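You operate a simulated robot arm through the tools that you are given. There is no shell and no other tool.

You are at the controls of a simulated robot arm. One attempt, no reset.

## Task
Set the controls near the top of the grey-legged table. At the end: the front left bolt is turned to loose; the back left bolt is turned to loose; the back right bolt is turned to loose; the power switch is switched on; whatever was shut is shut again. Leave all else as you found it, and nothing knocked over.

It is judged by the outcome, as a careful person would: the job done as asked, and still so three seconds after it is handed in. It fails if anything else is knocked over, pushed out of place, dropped, spilled or broken.

## Robot
A 7-joint arm with a two-finger gripper, fixed in place. Base frame: the origin is at the foot of the arm, x ahead of it, y to its left, z up; the work surface is at about z = 0.01. Units: m, degrees, N and s.
With the tool pointing down near the work surface it reaches from about 0.22 to 0.56 m from the base axis. Its first joint turns from -166.0 to 166.0 degrees. Payload 1.2 kg.
The tool frame sits at the grasp point between the pads (the TCP): z along the fingers, y along the line on which they close. The tips reach 0.022 m beyond it. Largest opening 0.092 m; the body of the gripper starts 0.065 m behind the TCP.
Orientation is told as [roll, pitch, yaw] about the base's x, y, z axes, in that order, counted from this pose: with the fingers straight down and closing along the base's y, the tool's x points along the base's -x, its y along +y and its z along -z.

## Interface
- The arm moves only by the tool apply_moves. Its argument "motion" is a list that holds one entry, the list of rows, each a list of 7 numbers: the opening, from 0 (shut) to 1 (fully open), then the shift along the tool's x, y, z in cm, then the turn, a rotation vector about the tool's x, y, z in degrees. In form: [[[hand, dx, dy, dz, ax, ay, az], ...]]. A call has 1 to 20 rows; each row shifts and turns the commanded pose from where the row before left it, along the tool's axes as they then stand. Each row takes 0.2 s and may step no farther than 0.05 m and 8.6 degrees from the row before; otherwise, or with a gripper value out of range, the whole call is refused. A pose out of reach is approached as far as the arm can. The call stops where the force on the tool passes 40 N (or 10 N more than at its start, if that is more) or the arm is blocked; 0.2 s more then pass. The fingers move at their own pace and stop on an object; they squeeze with about 26 N. The grip force told is the motor's: it shows also when the fingers shut on nothing. Time passes only in rows, and 0.2 s behind the last, so rows that do not move let the fingers close. The reply holds the time, the measured pose of the TCP, the force on the tool along the base axes, the opening and the grip force, in the units named above and with some noise, with the torque about the TCP (base axes, N m) and any sound that the robot's microphone picked up.
- Cameras (640 x 400 px; columns grow to the right, rows downward): "scene" is fixed at [0.0513, 0.6515, 0.7969]; the picture's right is [-0.90, -0.43, 0.00], its down [-0.31, 0.65, -0.69] and it looks along [0.30, -0.63, -0.72] (base axes); focal length 348 px, centre (320, 200). "wrist" rides on the gripper at [0.071, 0.019, -0.102] in the tool frame; the picture's right is [-0.26, 0.97, 0.00], its down [-0.75, -0.20, -0.63] and it looks along [-0.60, -0.16, 0.78] (tool axes); focal length 280 px, centre (320, 200). There is no depth. A picture from a camera that has moved, and an enlarged one, comes with that camera's place and axes in the base frame and with its lens.
- capture(camera): a new picture of that camera. No time passes.
- close_up(camera, box): a new picture of the part [left, top, right, bottom] of that camera's present view, enlarged. No time passes.
- close_job(): hands the job in; it is judged then, once.

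Places have to be worked out from the pictures, the camera data and where the tool is seen. Open the gripper and draw the arm clear of the work before you hand the job in, unless the task says otherwise.

The tools are called after "Request:" as name(argument=value, ...) on one line, values as JSON. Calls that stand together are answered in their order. apply_moves: Moves the arm, as the interface text tells. Its arguments: {"type":"object","properties":{"motion":{"type":"array","items":{"type":"array","items":{"type":"array","items":{"type":"number"}}}}},"required":["motion"]} The other tools are called the same way: capture (camera) takes a picture; close_up (camera, box) takes an enlarged picture of a part of a camera's view; close_job () hands the job in.

At the start:

```text
time_s: 0.0
tcp_pos: [0.3147, 0.1075, 0.389]
tool_rot: [0.0, 0.0, 0.0]
wrist_force: [-1.2, 0.6, -0.3]
torque: [0.0, 0.04, 0.01]
opening: 0.092
grip_force: 0.1
```

scene: 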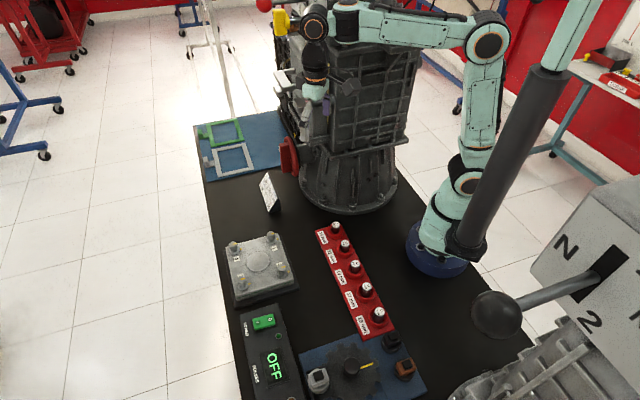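
wrist: 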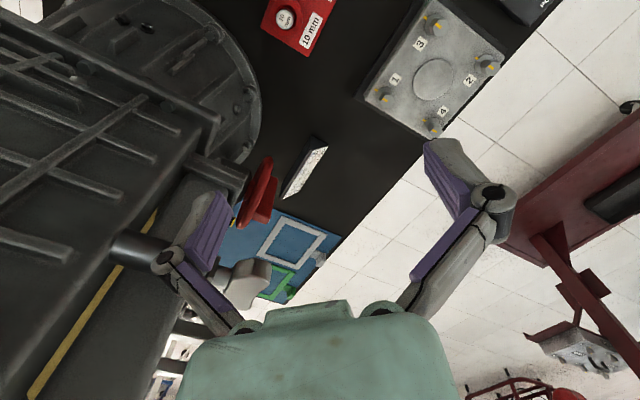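

I'll start by looking closer at the scene to see the controls, the bolt plate and the labels.

Request:
close_up(camera="scene", box=[200, 220, 320, 310])

Request:
close_up(camera="scene", box=[220, 290, 440, 400])

Request:
close_up(camera="scene", box=[190, 100, 410, 260])

Request:
close_up(camera="wrist", box=[340, 0, 560, 150])

```text
4.44 times, centred on (260, 265) of scene
camera zoom: at [0.0513, 0.6515, 0.7969], right [-0.9, -0.43, 0.0], down [-0.31, 0.65, -0.69], along [0.3, -0.63, -0.72], focal length 1546 px, centre (587, -89)
```

zoom: 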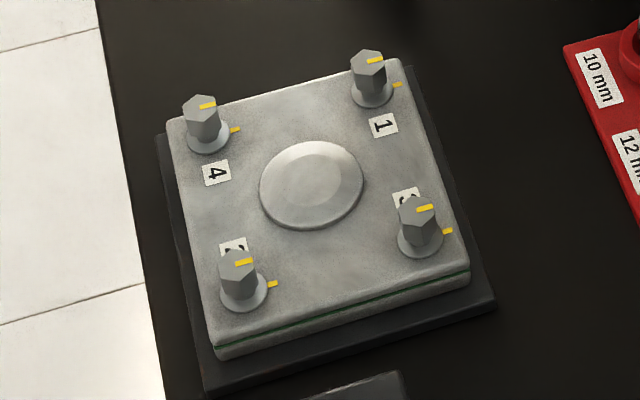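

```text
2.91 times, centred on (330, 345) of scene
camera zoom: at [0.0513, 0.6515, 0.7969], right [-0.9, -0.43, 0.0], down [-0.31, 0.65, -0.69], along [0.3, -0.63, -0.72], focal length 1012 px, centre (291, -222)
```

zoom: 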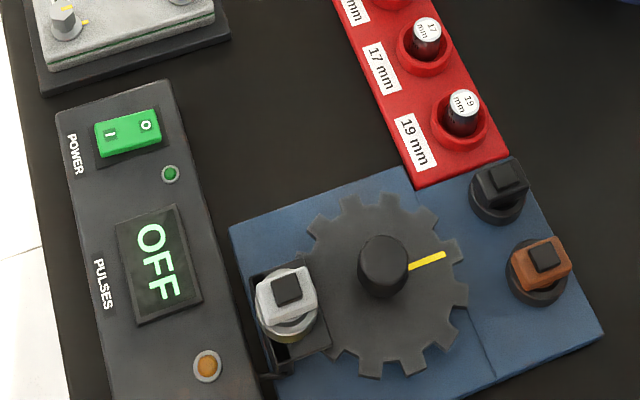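

```text
2.50 times, centred on (300, 180) of scene
camera zoom: at [0.0513, 0.6515, 0.7969], right [-0.9, -0.43, 0.0], down [-0.31, 0.65, -0.69], along [0.3, -0.63, -0.72], focal length 870 px, centre (370, 250)
```

zoom: 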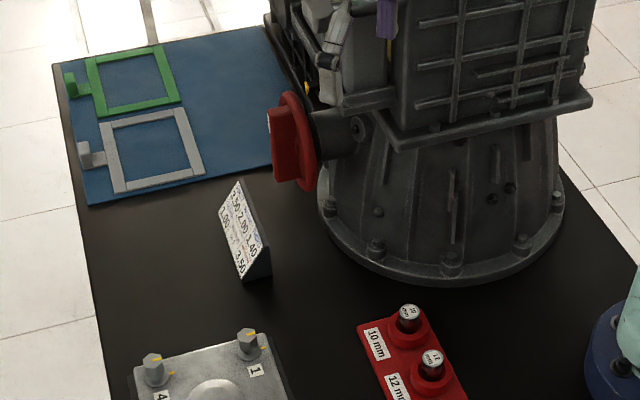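

```text
2.67 times, centred on (450, 75) of wrist
camera zoom: at [0.243, 0.1284, 0.4903], right [0.26, 0.97, 0.0], down [0.75, -0.2, 0.63], along [0.6, -0.16, -0.78], focal length 748 px, centre (-27, 533)
```

zoom: 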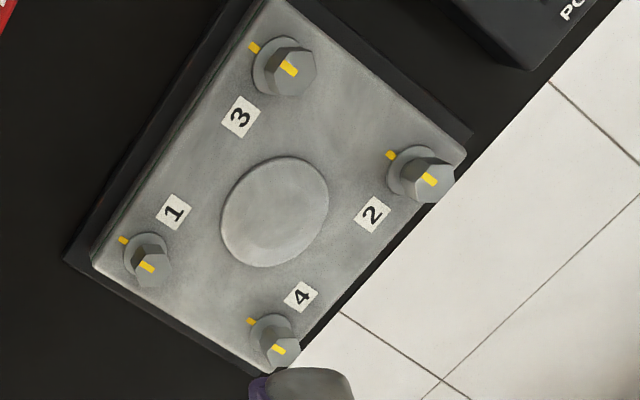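

The plate with bolts 1–4 lies at about (0.40, 0.27) and the power box is near (0.31, 0.39). I need a better view of the table legs, placard and other items before deciding anything.

Request:
close_up(camera="scene", box=[240, 160, 310, 220])

Request:
close_up(camera="scene", box=[440, 180, 640, 400])

Request:
close_up(camera="scene", box=[520, 0, 640, 200])

Request:
close_up(camera="scene", box=[0, 0, 320, 200])

Request:
close_up(camera="wrist", box=[160, 0, 400, 150])

Request:
close_up(camera="wrist", box=[0, 0, 340, 400])

Request:
close_up(camera="wrist", box=[420, 100, 640, 400])

```text
6.67 times, centred on (275, 190) of scene
camera zoom: at [0.0513, 0.6515, 0.7969], right [-0.9, -0.43, 0.0], down [-0.31, 0.65, -0.69], along [0.3, -0.63, -0.72], focal length 2319 px, centre (620, 267)
```

zoom: 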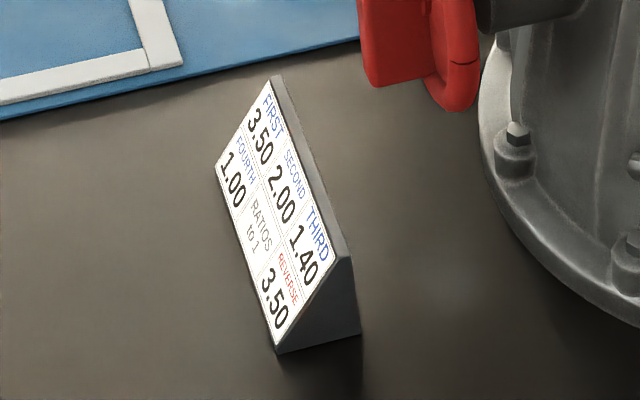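

```text
1.82 times, centred on (540, 290) of scene
camera zoom: at [0.0513, 0.6515, 0.7969], right [-0.9, -0.43, 0.0], down [-0.31, 0.65, -0.69], along [0.3, -0.63, -0.72], focal length 633 px, centre (-80, 36)
```

zoom: 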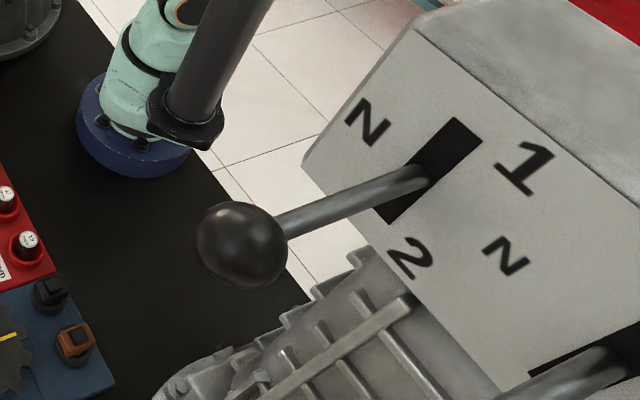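

```text
2.00 times, centred on (580, 100) of scene
camera zoom: at [0.0513, 0.6515, 0.7969], right [-0.9, -0.43, 0.0], down [-0.31, 0.65, -0.69], along [0.3, -0.63, -0.72], focal length 696 px, centre (-200, 400)
```

zoom: 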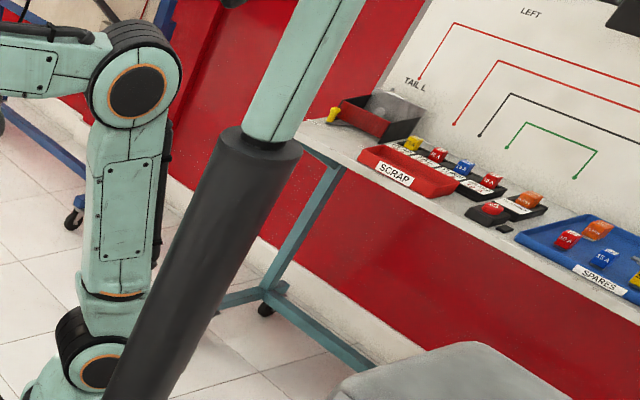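

```text
2.00 times, centred on (160, 100) of scene
camera zoom: at [0.0513, 0.6515, 0.7969], right [-0.9, -0.43, 0.0], down [-0.31, 0.65, -0.69], along [0.3, -0.63, -0.72], focal length 696 px, centre (640, 400)
```

zoom: 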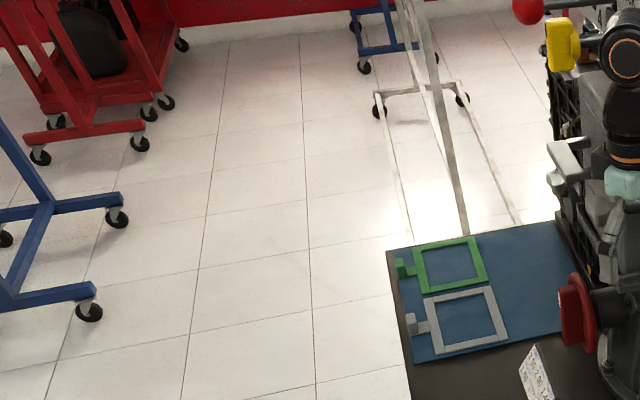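

```text
2.67 times, centred on (280, 75) of wrist
camera zoom: at [0.243, 0.1284, 0.4903], right [0.26, 0.97, 0.0], down [0.75, -0.2, 0.63], along [0.6, -0.16, -0.78], focal length 748 px, centre (427, 533)
```

zoom: 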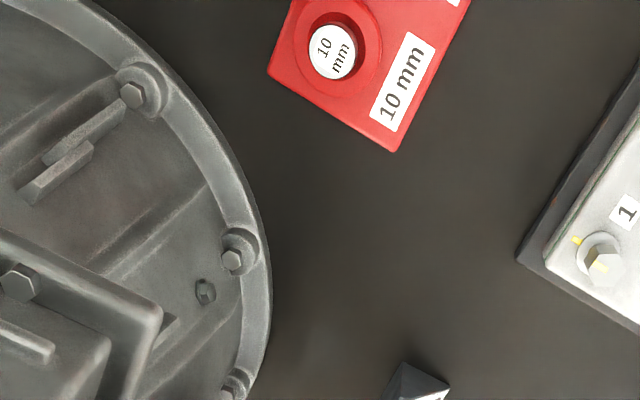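

```text
1.00 times, centred on (170, 200) of wrist (not enlarged: the box is as wide or as high as the picture)
camera zoom: at [0.243, 0.1284, 0.4903], right [0.26, 0.97, 0.0], down [0.75, -0.2, 0.63], along [0.6, -0.16, -0.78], focal length 280 px, centre (470, 200)
```

zoom: 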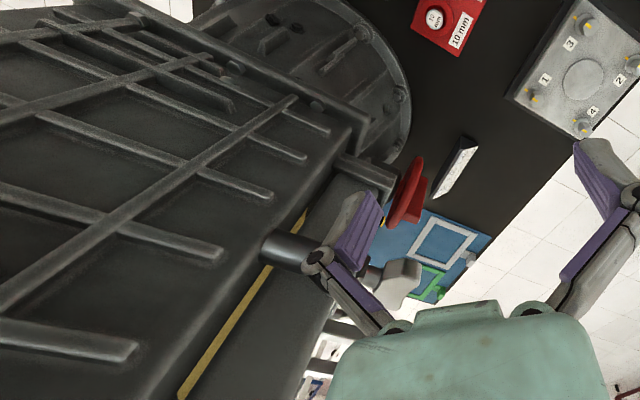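

```text
1.33 times, centred on (530, 250) of wrist
camera zoom: at [0.243, 0.1284, 0.4903], right [0.26, 0.97, 0.0], down [0.75, -0.2, 0.63], along [0.6, -0.16, -0.78], focal length 374 px, centre (40, 133)
```

zoom: 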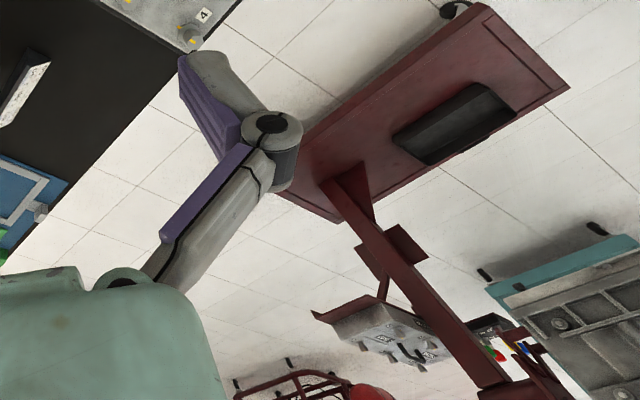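

All the printed text (OFF, POWER, 10 mm, ratios) reads from the side of the table opposite the robot, and the plate and table lie at 45° to my base frame. I'll move the wrist camera above the plate and power box to look closer at the labels, marks and any covers.

Request:
apply_moves(motion=[[[1, 1.6, 3.5, 0.7, 0, 0, 0], [1, 1.6, 3.5, 0.7, 0, 0, 0], [1, 1.6, 3.5, 0.8, 0, 0, 0], [1, 1.7, 3.7, 0.8, 0, 0, 0], [1, 0, 0, 0, 0, 0, 0]]])

Request:
capture(camera="wrist")

Request:
capture(camera="scene")

```text
time_s: 1.2
tcp_pos: [0.252, 0.2526, 0.3591]
tool_rot: [0.0, 0.0, -0.1]
wrist_force: [-0.3, -0.8, 0.3]
torque: [0.01, -0.04, -0.01]
opening: 0.0921
grip_force: 0.0
```

```text
taken
camera wrist: at [0.1791, 0.2714, 0.4606], right [0.26, 0.96, 0.0], down [0.75, -0.2, 0.63], along [0.6, -0.16, -0.78], focal length 280 px, centre (320, 200)
```

wrist: 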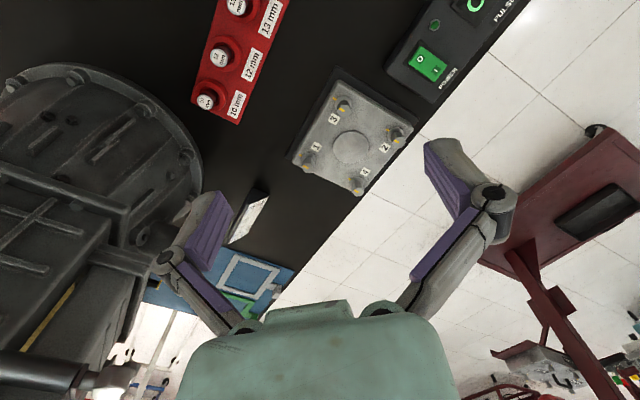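

```text
taken
```

scene: 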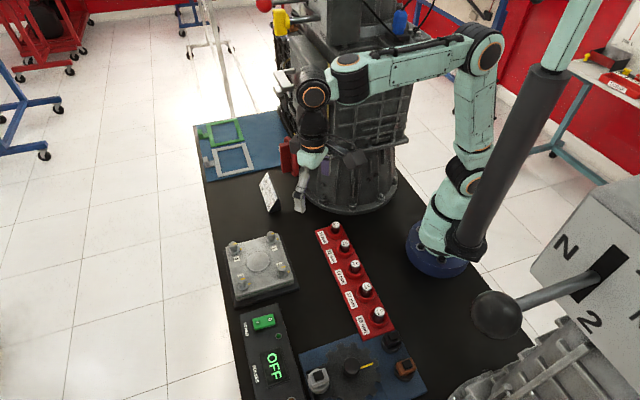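

Request:
close_up(camera="wrist", box=[280, 60, 424, 200])

Request:
close_up(camera="wrist", box=[380, 0, 540, 110])

Request:
close_up(camera="wrist", box=[130, 180, 310, 320])

Request:
close_up(camera="scene", box=[230, 300, 300, 350])

```text
2.86 times, centred on (352, 130) of wrist
camera zoom: at [0.1791, 0.2714, 0.4606], right [0.26, 0.96, 0.0], down [0.75, -0.2, 0.63], along [0.6, -0.16, -0.78], focal length 801 px, centre (229, 400)
```

zoom: 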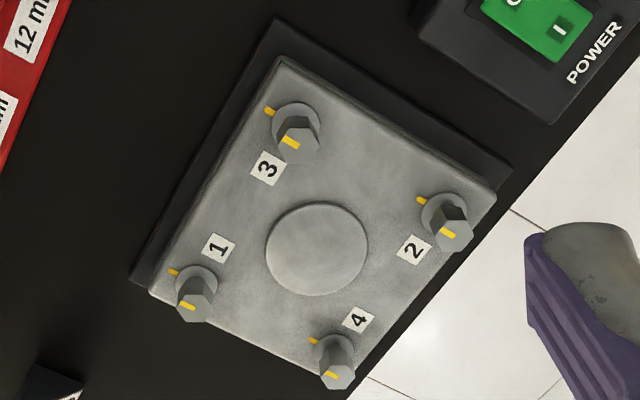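

```text
3.64 times, centred on (460, 55) of wrist
camera zoom: at [0.1791, 0.2714, 0.4606], right [0.26, 0.96, 0.0], down [0.75, -0.2, 0.63], along [0.6, -0.16, -0.78], focal length 1020 px, centre (-189, 727)
```

zoom: 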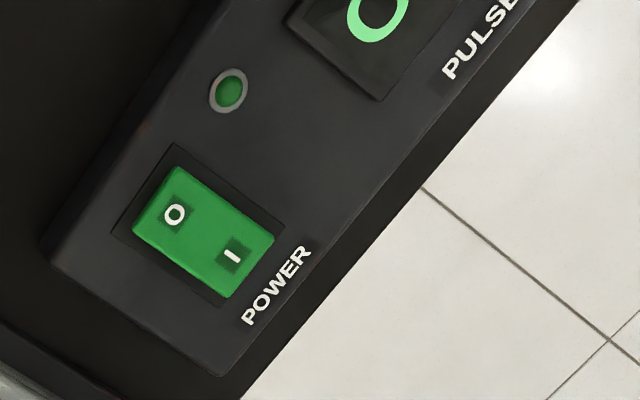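

```text
2.86 times, centred on (220, 250) of wrist
camera zoom: at [0.1791, 0.2714, 0.4606], right [0.26, 0.96, 0.0], down [0.75, -0.2, 0.63], along [0.6, -0.16, -0.78], focal length 801 px, centre (606, 57)
```

zoom: 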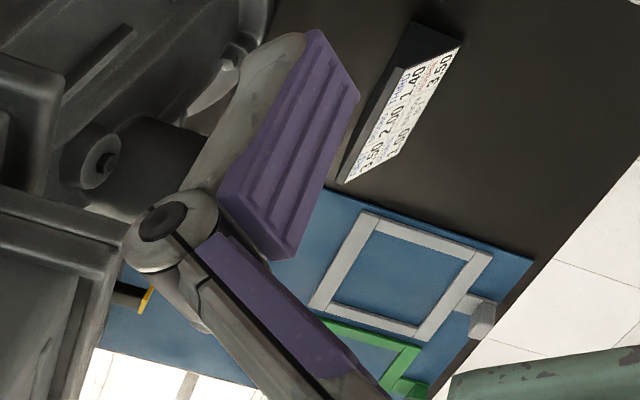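

```text
8.00 times, centred on (265, 325) of scene
camera zoom: at [0.0513, 0.6515, 0.7969], right [-0.9, -0.43, 0.0], down [-0.31, 0.65, -0.69], along [0.3, -0.63, -0.72], focal length 2783 px, centre (760, -800)
```

zoom: 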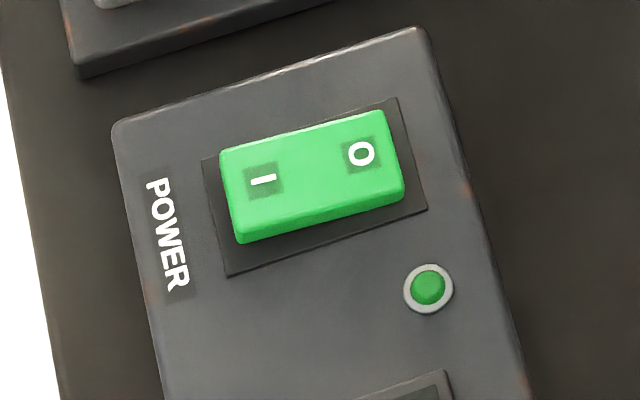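

The plate's number labels read the same way as everything else (from the side opposite the robot), so in the fixture's own frame 1 = back left, 4 = front left, 3 = back right, 2 = front right. The rocker's I end (raised) is toward the front. I'll go closer to see the hex heads and the marks.

Request:
apply_moves(motion=[[[1, -1.95, -0.07, 3.4, 0, 0, 0], [1, -1.95, -0.07, 3.4, 0, 0, 0], [1, -1.95, -0.07, 3.4, 0, 0, 0], [1, -1.95, -0.07, 3.4, 0, 0, 0], [1, 0, 0, 0, 0, 0, 0]]])

Request:
capture(camera="wrist")

Request:
close_up(camera="wrist", box=[250, 40, 470, 220])

```text
time_s: 2.4
tcp_pos: [0.3283, 0.2474, 0.2242]
tool_rot: [0.1, 0.0, 0.0]
wrist_force: [0.8, 0.4, -0.2]
torque: [-0.03, -0.04, 0.01]
opening: 0.092
grip_force: 0.2
```

```text
taken
camera wrist: at [0.2574, 0.2668, 0.3238], right [0.26, 0.97, 0.0], down [0.75, -0.2, 0.63], along [0.6, -0.16, -0.78], focal length 280 px, centre (320, 200)
```

wrist: 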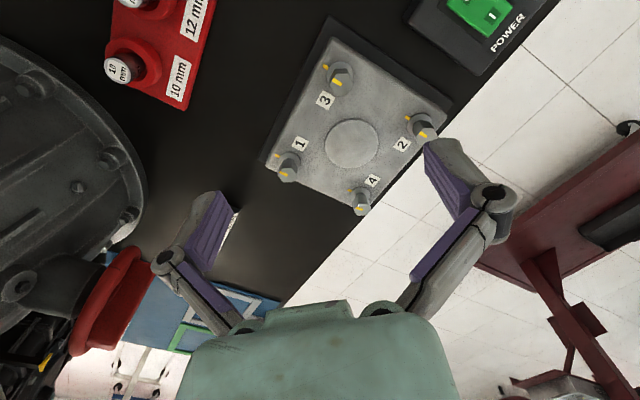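

```text
2.22 times, centred on (360, 130) of wrist
camera zoom: at [0.2574, 0.2668, 0.3238], right [0.26, 0.97, 0.0], down [0.75, -0.2, 0.63], along [0.6, -0.16, -0.78], focal length 623 px, centre (231, 356)
```

zoom: 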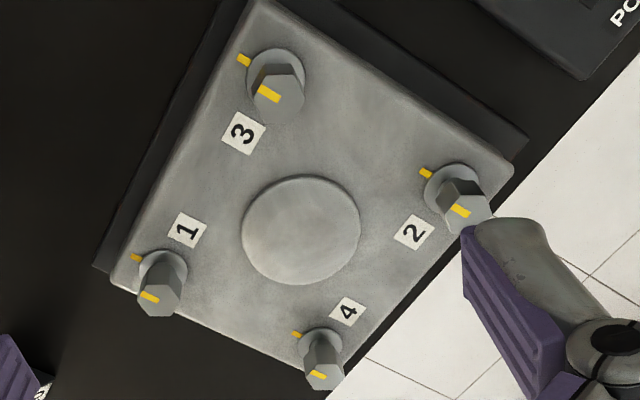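

I'll zoom in on individual heads to find the hex orientation and geometry.

Request:
close_up(camera="wrist", box=[320, 50, 370, 100])

Request:
close_up(camera="wrist", box=[265, 135, 315, 185])

Request:
close_up(camera="wrist", box=[335, 170, 385, 220])

Request:
close_up(camera="scene", box=[225, 225, 295, 300])

Request:
close_up(camera="scene", box=[255, 225, 295, 250])

```text
8.00 times, centred on (345, 75) of wrist
camera zoom: at [0.2574, 0.2668, 0.3238], right [0.26, 0.97, 0.0], down [0.75, -0.2, 0.63], along [0.6, -0.16, -0.78], focal length 2243 px, centre (120, 1200)
```

zoom: 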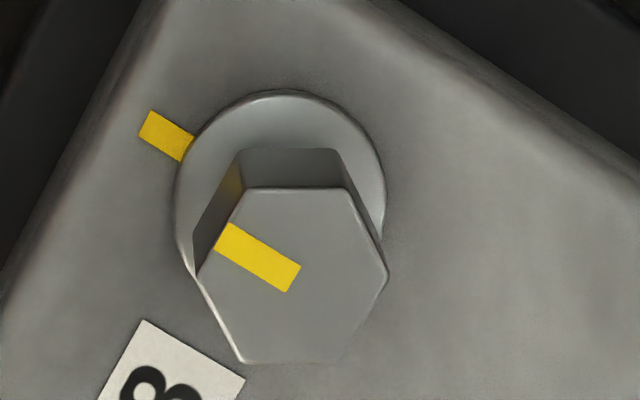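

```text
8.00 times, centred on (290, 160) of wrist
camera zoom: at [0.2574, 0.2668, 0.3238], right [0.26, 0.97, 0.0], down [0.75, -0.2, 0.63], along [0.6, -0.16, -0.78], focal length 2243 px, centre (560, 520)
```

zoom: 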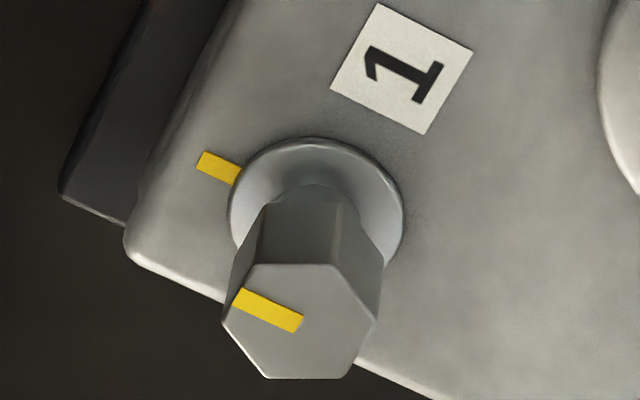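

```text
8.00 times, centred on (360, 195) of wrist
camera zoom: at [0.2574, 0.2668, 0.3238], right [0.26, 0.97, 0.0], down [0.75, -0.2, 0.63], along [0.6, -0.16, -0.78], focal length 2243 px, centre (0, 240)
```

zoom: 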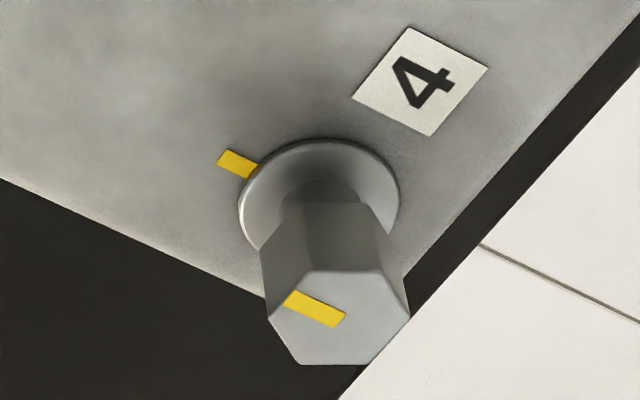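

```text
5.33 times, centred on (260, 262) of scene
camera zoom: at [0.0513, 0.6515, 0.7969], right [-0.9, -0.43, 0.0], down [-0.31, 0.65, -0.69], along [0.3, -0.63, -0.72], focal length 1856 px, centre (640, -133)
```

zoom: 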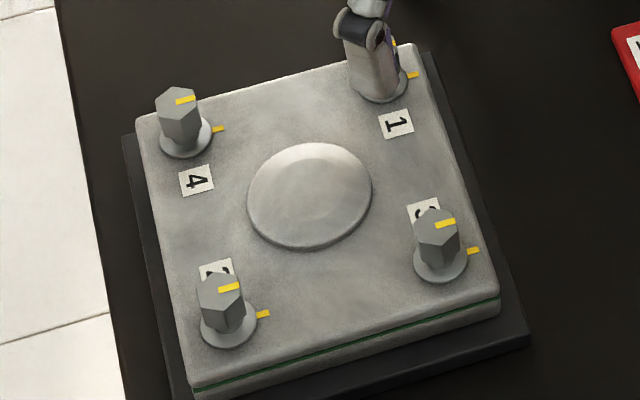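

```text
16.00 times, centred on (275, 238) of scene
camera zoom: at [0.0513, 0.6515, 0.7969], right [-0.9, -0.43, 0.0], down [-0.31, 0.65, -0.69], along [0.3, -0.63, -0.72], focal length 5566 px, centre (1040, -400)
```

zoom: 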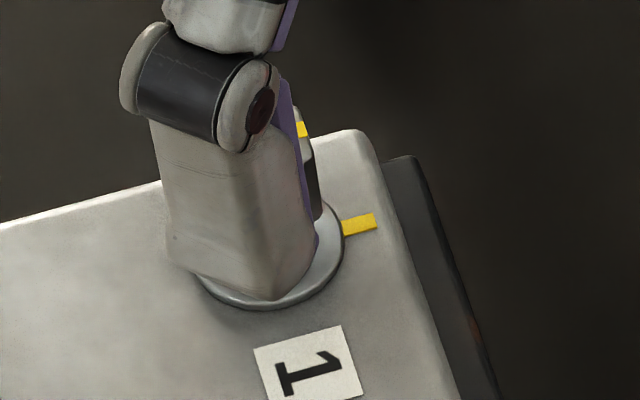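

Each head is about 17 mm across flats, with its yellow mark at a flat facing the plate's mark, i.e. pointing at about 225° in the base frame. Bolt 3 is at about (0.332, 0.267), bolt 1 at (0.406, 0.191), bolt 4 at (0.481, 0.260). I'll turn the tool to yaw -45° and hover over bolt 3 (back right).

Request:
apply_moves(motion=[[[0.5, 0, 0, 0, 0, 0, 7.5], [0.5, 0, 0, 0, 0, 0, 7.5], [0.5, 0, 0, 0, 0, 0, 7.5], [0.5, 0, 0, 0, 0, 0, 7.5], [0.5, 0, 0, 0, 0, 0, 7.5], [0.5, 0, 0, 0, 0, 0, 7.5], [0.5, 0.56, 0.79, 3, 0, 0, 0], [0.5, 0.56, 0.79, 3, 0, 0, 0], [0.5, 0, 0, 0, 0, 0, 0]]])

Request:
capture(camera="wrist")

Request:
capture(camera="scene")

```text
time_s: 4.4
tcp_pos: [0.3308, 0.2675, 0.1641]
tool_rot: [-0.1, 0.0, -45.0]
wrist_force: [-0.3, -0.7, -0.1]
torque: [-0.03, -0.01, 0.0]
opening: 0.0461
grip_force: 0.0
```

```text
taken
camera wrist: at [0.2937, 0.3319, 0.2649], right [0.87, 0.5, 0.0], down [0.39, -0.68, 0.63], along [0.31, -0.54, -0.78], focal length 280 px, centre (320, 200)
```

wrist: 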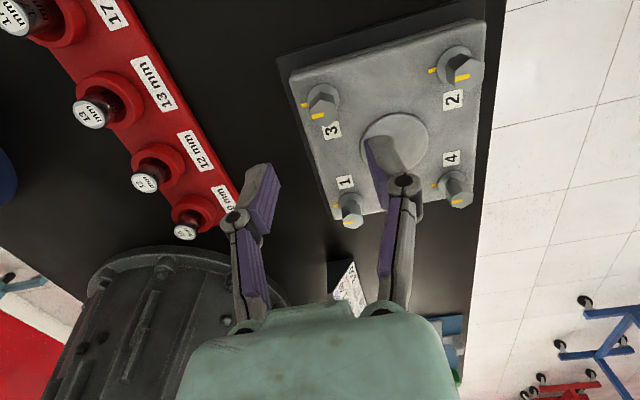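

```text
taken
```

scene: 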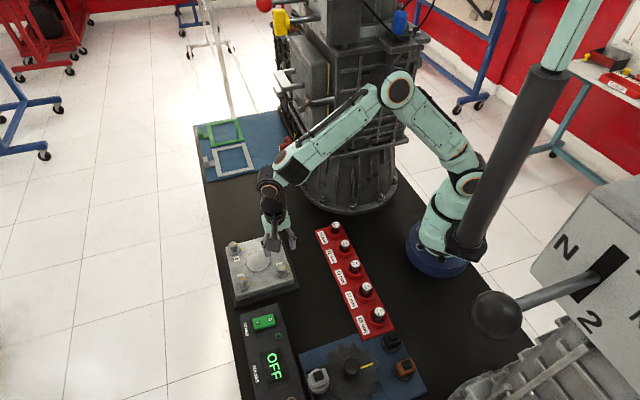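

Bolt 3 shows just between the open fingers in column ~322. I'll zoom to measure its offset from the tool axis.

Request:
close_up(camera="wrist", box=[280, 70, 360, 130])

Request:
close_up(camera="scene", box=[225, 170, 315, 310])

```text
6.67 times, centred on (320, 100) of wrist
camera zoom: at [0.2937, 0.3319, 0.2649], right [0.87, 0.5, 0.0], down [0.39, -0.68, 0.63], along [0.31, -0.54, -0.78], focal length 1869 px, centre (320, 867)
```

zoom: 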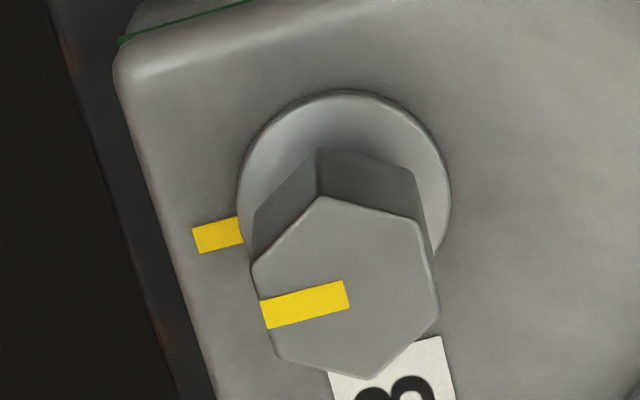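

```text
2.86 times, centred on (270, 240) of scene
camera zoom: at [0.0513, 0.6515, 0.7969], right [-0.9, -0.43, 0.0], down [-0.31, 0.65, -0.69], along [0.3, -0.63, -0.72], focal length 994 px, centre (463, 86)
```

zoom: 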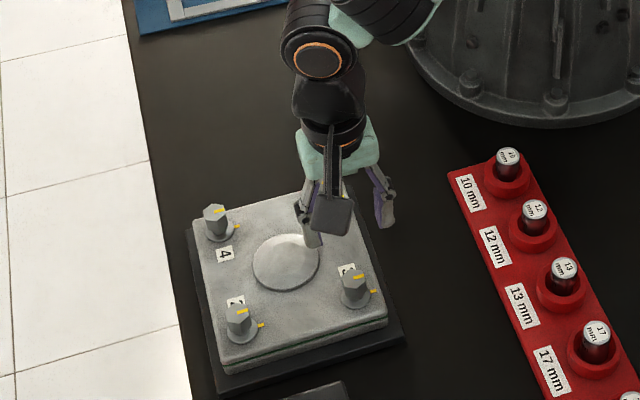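

Bolt 3's axis is within ~3 mm of the tool axis (about +2.7 mm along tool y) with flats aligned to the pads within 2°, and the head top is at z≈0.08. I'll correct and descend to TCP z≈0.082 with the fingers open.

Request:
apply_moves(motion=[[[0.5, 0, 0.26, 2, 0, 0, 0], [0.5, 0, 0, 2, 0, 0, 0], [0.5, 0, 0, 2, 0, 0, 0], [0.5, 0, 0, 1.2, 0, 0, 0], [0.5, 0, 0, 1.0, 0, 0, 0], [0.5, 0, 0, 0, 0, 0, 0]]])

Request:
capture(camera="wrist")

Request:
close_up(camera="wrist", box=[250, 120, 390, 230])

Request:
close_up(camera="scene", box=[225, 200, 315, 310])

```text
time_s: 5.8
tcp_pos: [0.3327, 0.2687, 0.0805]
tool_rot: [0.0, -0.1, -45.0]
wrist_force: [-0.6, -0.4, 0.3]
torque: [0.0, 0.02, -0.02]
opening: 0.0462
grip_force: 0.1
```

```text
taken
camera wrist: at [0.295, 0.3325, 0.1817], right [0.87, 0.5, 0.0], down [0.39, -0.68, 0.62], along [0.31, -0.54, -0.78], focal length 280 px, centre (320, 200)
```

wrist: 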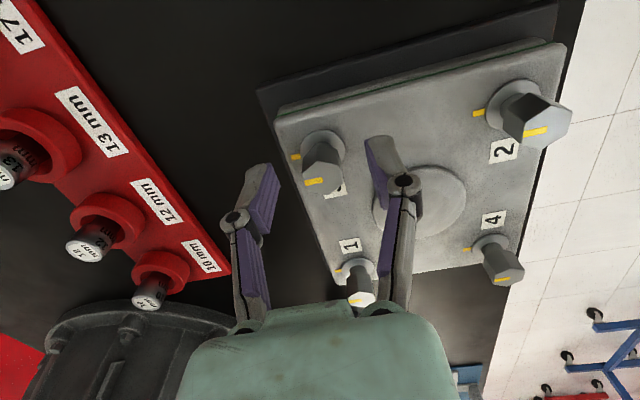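

```text
3.64 times, centred on (320, 175) of wrist
camera zoom: at [0.295, 0.3325, 0.1817], right [0.87, 0.5, 0.0], down [0.39, -0.68, 0.62], along [0.31, -0.54, -0.78], focal length 1020 px, centre (320, 291)
```

zoom: 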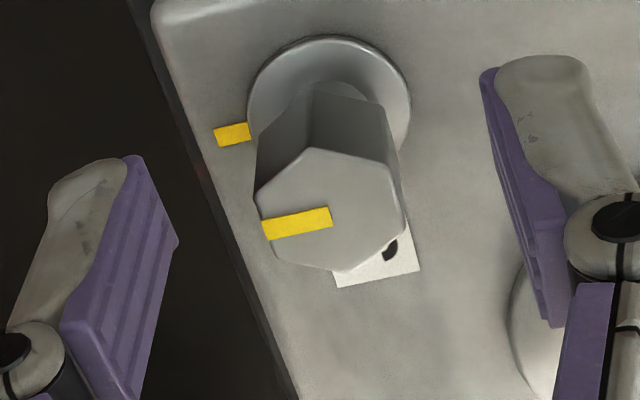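

```text
3.64 times, centred on (270, 255) of scene
camera zoom: at [0.0513, 0.6515, 0.7969], right [-0.9, -0.43, 0.0], down [-0.31, 0.65, -0.69], along [0.3, -0.63, -0.72], focal length 1265 px, centre (502, 0)
```

zoom: 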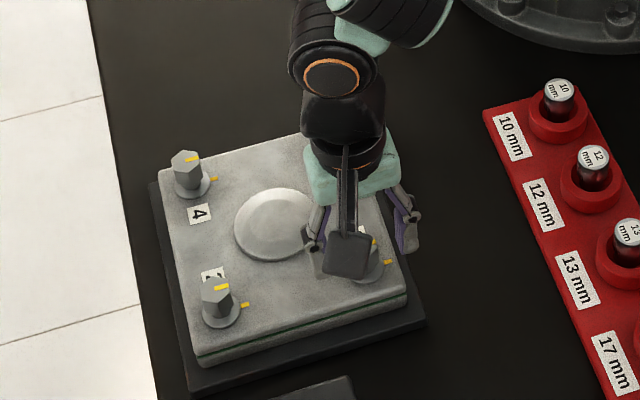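

Triangulating across the two heights puts the head top at z≈0.067, flange ≈0.042, and the bolt about 4 mm toward tool −x. I'll shift −3.5 mm in x, go down another 9 mm, then check.

Request:
apply_moves(motion=[[[0.5, -0.35, 0, 0, 0, 0, 0], [0.5, 0, 0, 0.5, 0, 0, 0], [0.5, 0, 0, 0.4, 0, 0, 0], [0.5, 0, 0, 0, 0, 0, 0]]])

Request:
close_up(camera="wrist", box=[230, 110, 410, 250])

Request:
close_up(camera="scene", box=[250, 220, 315, 310])

```text
time_s: 6.8
tcp_pos: [0.3344, 0.2665, 0.0719]
tool_rot: [0.0, 0.0, -45.0]
wrist_force: [0.5, 0.4, -0.3]
torque: [0.01, -0.04, 0.0]
opening: 0.0457
grip_force: 0.1
```

```text
2.86 times, centred on (320, 180) of wrist
camera zoom: at [0.2976, 0.3307, 0.1731], right [0.87, 0.5, 0.0], down [0.39, -0.68, 0.62], along [0.31, -0.54, -0.78], focal length 801 px, centre (320, 257)
```

zoom: 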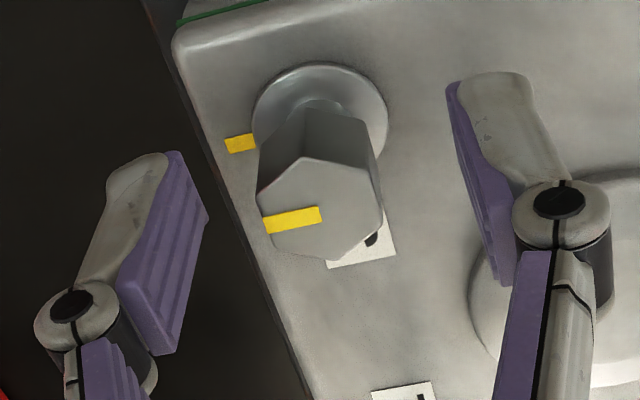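

```text
4.44 times, centred on (282, 265) of scene
camera zoom: at [0.0513, 0.6515, 0.7969], right [-0.9, -0.43, 0.0], down [-0.31, 0.65, -0.69], along [0.3, -0.63, -0.72], focal length 1546 px, centre (487, -89)
```

zoom: 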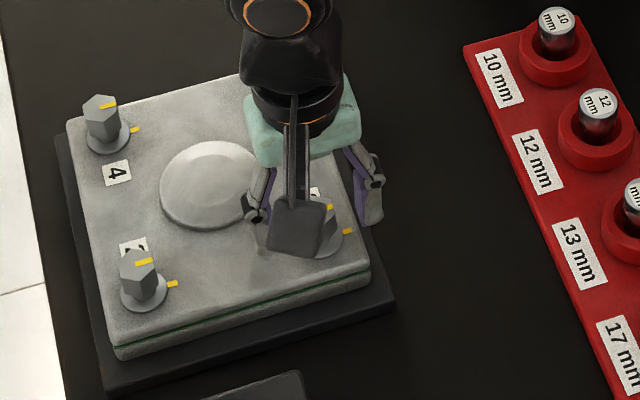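

The head sits centred between the pads. I'll close in two stages, first nearly to the hex width, then to squeeze.

Request:
apply_moves(motion=[[[0.25, -0.1, 0, 0.1, 0, 0, 0], [0.25, 0, 0, 0, 0, 0, 0]]])

Request:
close_up(camera="wrist", box=[230, 110, 410, 250])

```text
time_s: 7.4
tcp_pos: [0.3345, 0.2664, 0.0728]
tool_rot: [0.1, 0.0, -45.1]
wrist_force: [-0.1, -0.2, -1.2]
torque: [0.02, -0.01, 0.04]
opening: 0.023
grip_force: 0.1
```

```text
2.86 times, centred on (320, 180) of wrist
camera zoom: at [0.2981, 0.3301, 0.1726], right [0.87, 0.5, 0.0], down [0.39, -0.68, 0.62], along [0.31, -0.54, -0.78], focal length 801 px, centre (320, 257)
```

zoom: 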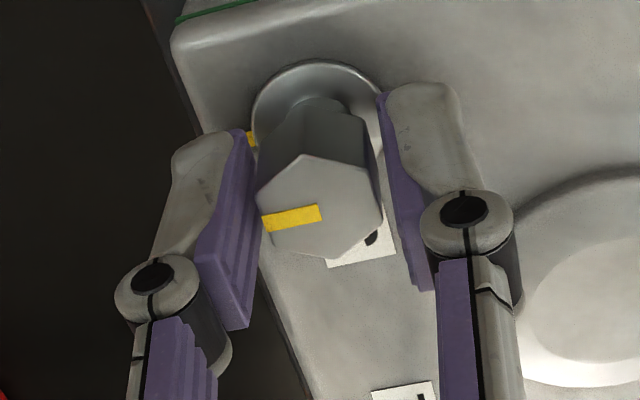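

The pads straddle the hex flats evenly. Now squeezing.

Request:
apply_moves(motion=[[[0, 0, 0, 0, 0, 0, 0], [0, 0, 0, 0, 0, 0, 0], [0, 0, 0, 0, 0, 0, 0]]])

Request:
close_up(camera="wrist", box=[230, 110, 410, 250])

```text
time_s: 8.2
tcp_pos: [0.3355, 0.2654, 0.0723]
tool_rot: [-0.2, 0.0, -45.0]
wrist_force: [-4.2, -4.2, 3.7]
torque: [-0.09, 0.11, 0.0]
opening: 0.0189
grip_force: 28.4
```

```text
2.86 times, centred on (320, 180) of wrist
camera zoom: at [0.2979, 0.33, 0.1726], right [0.87, 0.5, 0.0], down [0.39, -0.68, 0.63], along [0.31, -0.54, -0.78], focal length 801 px, centre (320, 257)
```

zoom: 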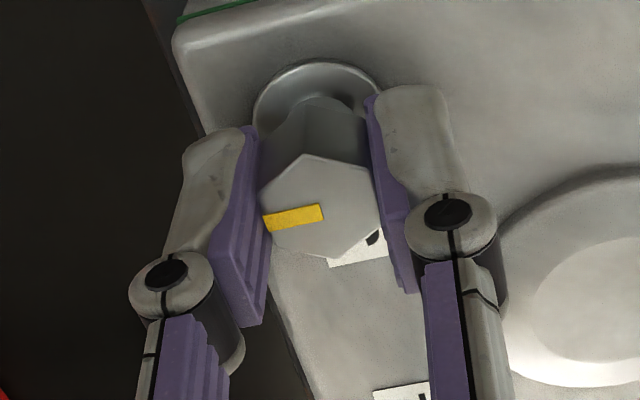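

The hex is held (opening 18.9 mm). I'll begin a careful counter-clockwise turn (seen from above, az negative), 15° first, watching torque and sound.

Request:
apply_moves(motion=[[[0, 0, -0.05, 0, 0, 0, -5], [0, 0, 0, 0, 0, 0, -5], [0, 0, 0, 0, 0, 0, -5], [0, 0, 0, 0, 0, 0, 0]]])

Request:
close_up(camera="wrist", box=[230, 110, 410, 250])

```text
time_s: 9.2
tcp_pos: [0.335, 0.266, 0.0715]
tool_rot: [0.1, -0.1, -29.9]
wrist_force: [-4.9, -5.5, 8.1]
torque: [-0.34, -0.28, -0.01]
opening: 0.0191
grip_force: 28.1
```

```text
2.86 times, centred on (320, 180) of wrist
camera zoom: at [0.2824, 0.3182, 0.1726], right [0.71, 0.71, 0.0], down [0.55, -0.55, 0.63], along [0.44, -0.44, -0.78], focal length 801 px, centre (320, 257)
```

zoom: 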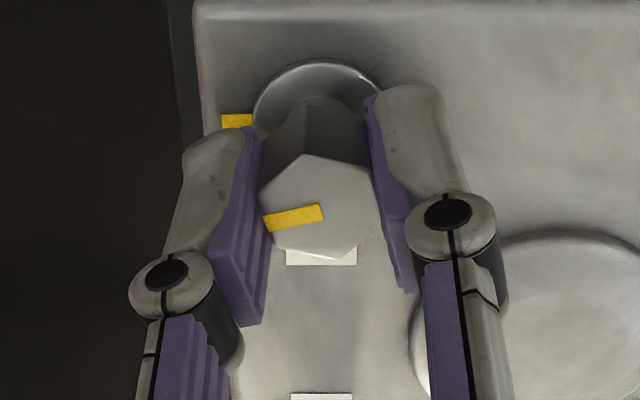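

The bolt turns with the gripper, low resistance; there's a slight upward push, so I'll lift 1 mm while continuing another 30° counter-clockwise.

Request:
apply_moves(motion=[[[0, 0, 0, -0.1, 0, 0, -6], [0, 0, 0, 0, 0, 0, -6], [0, 0, 0, 0, 0, 0, -6], [0, 0, 0, 0, 0, 0, -6], [0, 0, 0, 0, 0, 0, -6], [0, 0, 0, 0, 0, 0, 0]]])

Request:
close_up(camera="wrist", box=[230, 110, 410, 250])

```text
time_s: 10.6
tcp_pos: [0.3353, 0.2656, 0.0716]
tool_rot: [0.0, 0.0, 0.2]
wrist_force: [-4.2, 1.5, -21.3]
torque: [-0.03, 0.09, 0.0]
opening: 0.019
grip_force: 27.7
```

```text
2.86 times, centred on (320, 180) of wrist
camera zoom: at [0.2635, 0.2846, 0.1728], right [0.26, 0.97, 0.0], down [0.76, -0.2, 0.62], along [0.6, -0.16, -0.78], focal length 801 px, centre (320, 257)
```

zoom: 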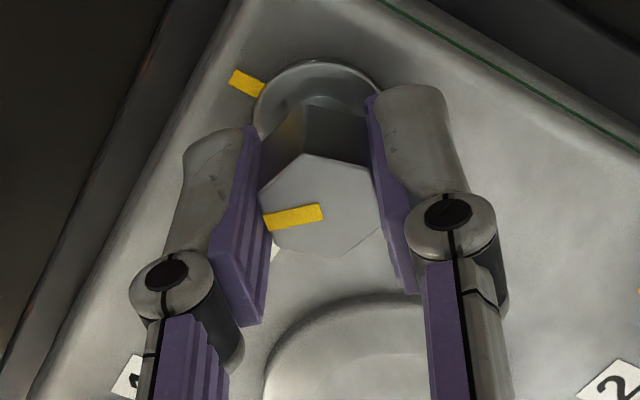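

45° turned. The arm is stiff vertically, so I'll undo 0.7 mm of the lift and continue another 42° counter-clockwise.

Request:
apply_moves(motion=[[[0, 0, 0, 0.07, 0, 0, -6], [0, 0, 0, 0, 0, 0, -6], [0, 0, 0, 0, 0, 0, -6], [0, 0, 0, 0, 0, 0, -6], [0, 0, 0, 0, 0, 0, -6], [0, 0, 0, 0, 0, 0, -6], [0, 0, 0, 0, 0, 0, -6], [0, 0, 0, 0, 0, 0, 0]]])

Request:
capture(camera="wrist")

Request:
capture(camera="scene")

```text
time_s: 12.4
tcp_pos: [0.3364, 0.2645, 0.0719]
tool_rot: [0.0, 0.0, 42.1]
wrist_force: [-6.5, -2.8, -4.1]
torque: [-0.46, 0.57, 0.0]
opening: 0.0191
grip_force: 28.2
```

```text
taken
camera wrist: at [0.2692, 0.2321, 0.1725], right [-0.45, 0.89, 0.0], down [0.7, 0.35, 0.63], along [0.56, 0.28, -0.78], focal length 280 px, centre (320, 200)
```

wrist: 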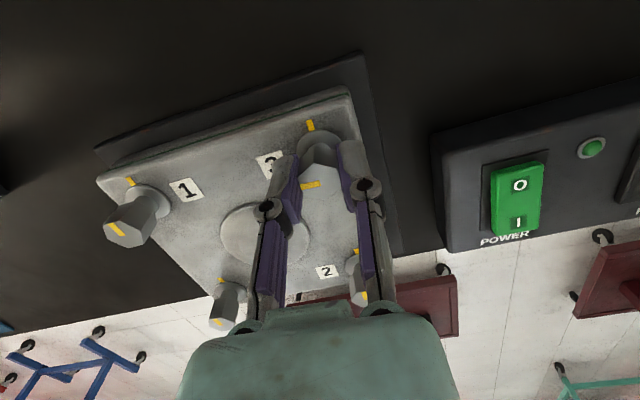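

```text
taken
```

scene: 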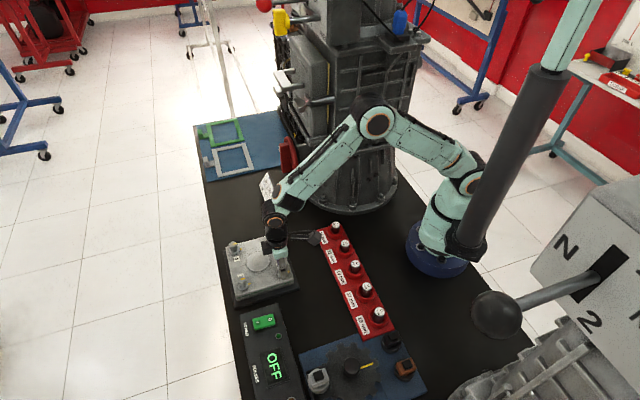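

Bolt 3 has turned about 87° freely with no end stop felt and no sound. I'll continue in small steps to look for an end stop, watching the torque.

Request:
apply_moves(motion=[[[0, 0, 0, 0, 0, 0, -5], [0, 0, 0, 0, 0, 0, -5], [0, 0, 0, 0, 0, 0, 0]]])

Request:
close_up(camera="wrist", box=[230, 100, 410, 240])

```text
time_s: 13.2
tcp_pos: [0.3357, 0.265, 0.072]
tool_rot: [0.0, 0.0, 52.1]
wrist_force: [-7.0, -4.2, -3.6]
torque: [0.1, 0.02, -0.01]
opening: 0.019
grip_force: 28.3
```

```text
2.86 times, centred on (320, 170) of wrist
camera zoom: at [0.2761, 0.2213, 0.1725], right [-0.6, 0.8, 0.0], down [0.62, 0.47, 0.63], along [0.5, 0.38, -0.78], focal length 801 px, centre (320, 286)
```

zoom: 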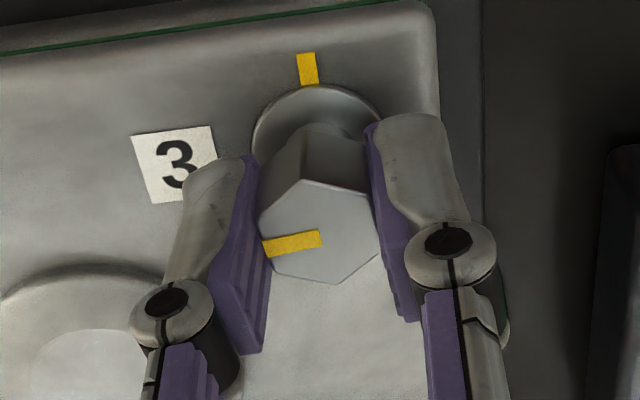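

Still free at ~97°. I'll keep going in steps looking for an end stop.

Request:
apply_moves(motion=[[[0, 0, 0, 0, 0, 0, -6], [0, 0, 0, 0, 0, 0, -6], [0, 0, 0, 0, 0, 0, -6], [0, 0, 0, 0, 0, 0, -6], [0, 0, 0, 0, 0, 0, 0]]])

Request:
close_up(camera="wrist", box=[230, 100, 410, 240])

```text
time_s: 14.4
tcp_pos: [0.336, 0.2646, 0.0724]
tool_rot: [0.0, 0.1, 76.0]
wrist_force: [-5.9, -8.1, -3.4]
torque: [-0.44, 0.15, -0.2]
opening: 0.019
grip_force: 28.1
```

```text
2.86 times, centred on (320, 170) of wrist
camera zoom: at [0.2993, 0.2015, 0.1727], right [-0.87, 0.49, 0.0], down [0.38, 0.68, 0.62], along [0.3, 0.54, -0.78], focal length 801 px, centre (320, 286)
```

zoom: 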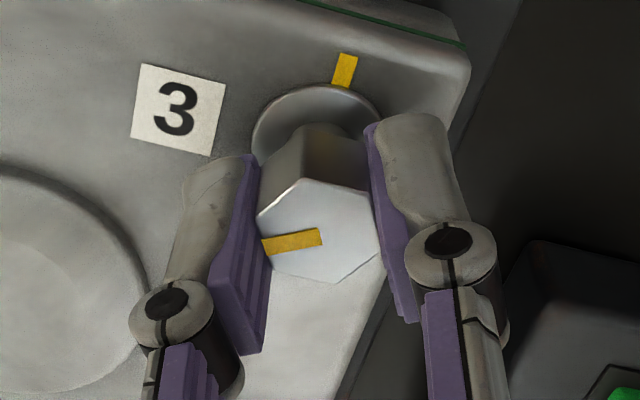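

A −0.2 Nm torque about z now appears at ~121°, which suggests the end stop at about 120°. I'll nudge 2° more to confirm.

Request:
apply_moves(motion=[[[0, 0, 0, 0, 0, 0, -2], [0, 0, 0, 0, 0, 0, 0]]])

```text
time_s: 15.0
tcp_pos: [0.3361, 0.2654, 0.0717]
tool_rot: [0.0, -0.1, 78.0]
wrist_force: [-2.9, -6.4, -2.8]
torque: [-0.49, 0.16, -0.26]
opening: 0.0192
grip_force: 28.0
```

The torque grew, confirming the end stop: bolt 3 is fully loose. I'll relieve the twist, open, and lift straight up.

Request:
apply_moves(motion=[[[0, 0, 0, 0, 0, 0, 2], [0.5, 0, 0, 0, 0, 0, 0], [0.5, 0, 0, 0, 0, 0, 0], [0.5, 0, 0, -1.5, 0, 0, 0], [0.5, 0, 0, -3, 0, 0, 0], [0.5, 0, 0, -3, 0, 0, 0], [0.5, 0, 0, 0, 0, 0, 0]]])

Request:
capture(camera="wrist")

Request:
close_up(camera="scene", box=[215, 215, 315, 310])

```text
time_s: 16.6
tcp_pos: [0.3371, 0.2662, 0.1472]
tool_rot: [0.0, -0.1, 76.0]
wrist_force: [0.7, 0.5, -0.2]
torque: [-0.01, 0.01, 0.0]
opening: 0.0462
grip_force: 0.1
```

```text
taken
camera wrist: at [0.299, 0.2009, 0.2486], right [-0.87, 0.49, 0.0], down [0.38, 0.68, 0.63], along [0.3, 0.55, -0.78], focal length 280 px, centre (320, 200)
```

wrist: 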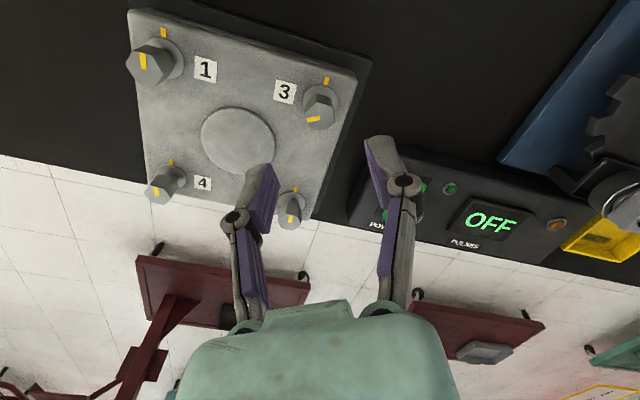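

```text
4.21 times, centred on (265, 262) of scene
camera zoom: at [0.0513, 0.6515, 0.7969], right [-0.9, -0.43, 0.0], down [-0.31, 0.65, -0.69], along [0.3, -0.63, -0.72], focal length 1465 px, centre (552, -63)
```

zoom: 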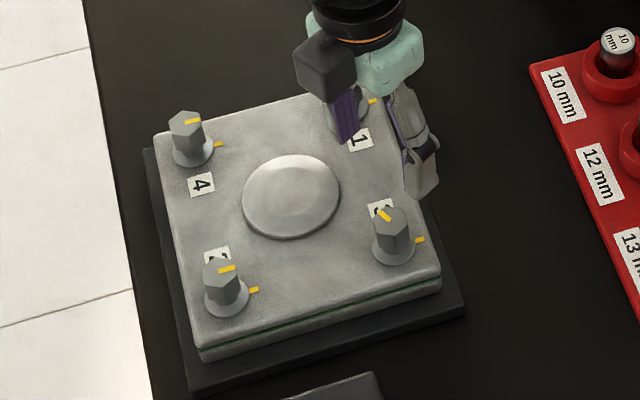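

Bolt 3's mark has moved about 120° counter-clockwise and the other bolts are unchanged. Next is bolt 1 (back left): rotate back to yaw −45° and hover above it at about (0.411, 0.189).

Request:
apply_moves(motion=[[[0.5, 0, 0, -0.4, 0, 0, 8.07], [0.5, 0, 0, -0.4, 0, 0, 8.07], [0.5, 0, 0, -0.4, 0, 0, 8.07], [0.5, 0, 0, -0.4, 0, 0, 8.07], [0.5, 0, 0, 0, 0, 0, 8.07], [0.5, 0, 0, 0, 0, 0, 8.07], [0.5, 0, 0, 0, 0, 0, 8.07], [0.5, 0, 0, 0, 0, 0, 8.07], [0.5, 0, 0, 0, 0, 0, 8.07], [0.5, 0, 0, 0, 0, 0, 8.07], [0.5, 0, 0, 0, 0, 0, 8.07], [0.5, 0, 0, 0, 0, 0, 8.07], [0.5, 0, 0, 0, 0, 0, 8.07], [0.5, 0, 0, 0, 0, 0, 8.07], [0.5, 0, 0, 0, 0, 0, 8.07], [0.5, -2.67, -0.05, 0, 0, 0, 0], [0.5, -2.67, -0.05, 0, 0, 0, 0], [0.5, -2.67, -0.05, 0, 0, 0, 0], [0.5, -2.67, -0.05, 0, 0, 0, 0], [0.5, 0, 0, 0, 0, 0, 0]]])

Request:
capture(camera="wrist")

Request:
close_up(camera="wrist", box=[280, 70, 360, 130])

```text
time_s: 20.8
tcp_pos: [0.4119, 0.1881, 0.1629]
tool_rot: [0.0, -0.1, -45.0]
wrist_force: [-0.7, 0.2, 0.1]
torque: [0.0, 0.02, 0.01]
opening: 0.0457
grip_force: 0.0
```

```text
taken
camera wrist: at [0.3739, 0.2522, 0.2637], right [0.87, 0.5, 0.0], down [0.39, -0.68, 0.62], along [0.31, -0.54, -0.78], focal length 280 px, centre (320, 200)
```

wrist: 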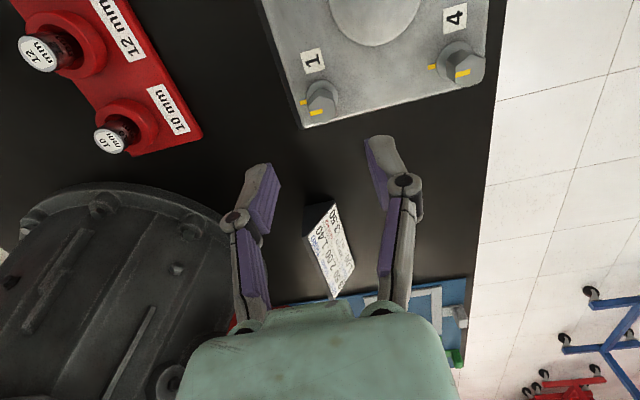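

```text
6.67 times, centred on (320, 100) of wrist
camera zoom: at [0.3739, 0.2522, 0.2637], right [0.87, 0.5, 0.0], down [0.39, -0.68, 0.62], along [0.31, -0.54, -0.78], focal length 1869 px, centre (320, 867)
```

zoom: 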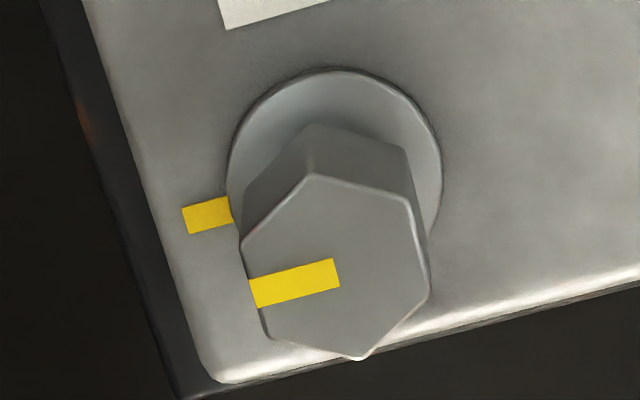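

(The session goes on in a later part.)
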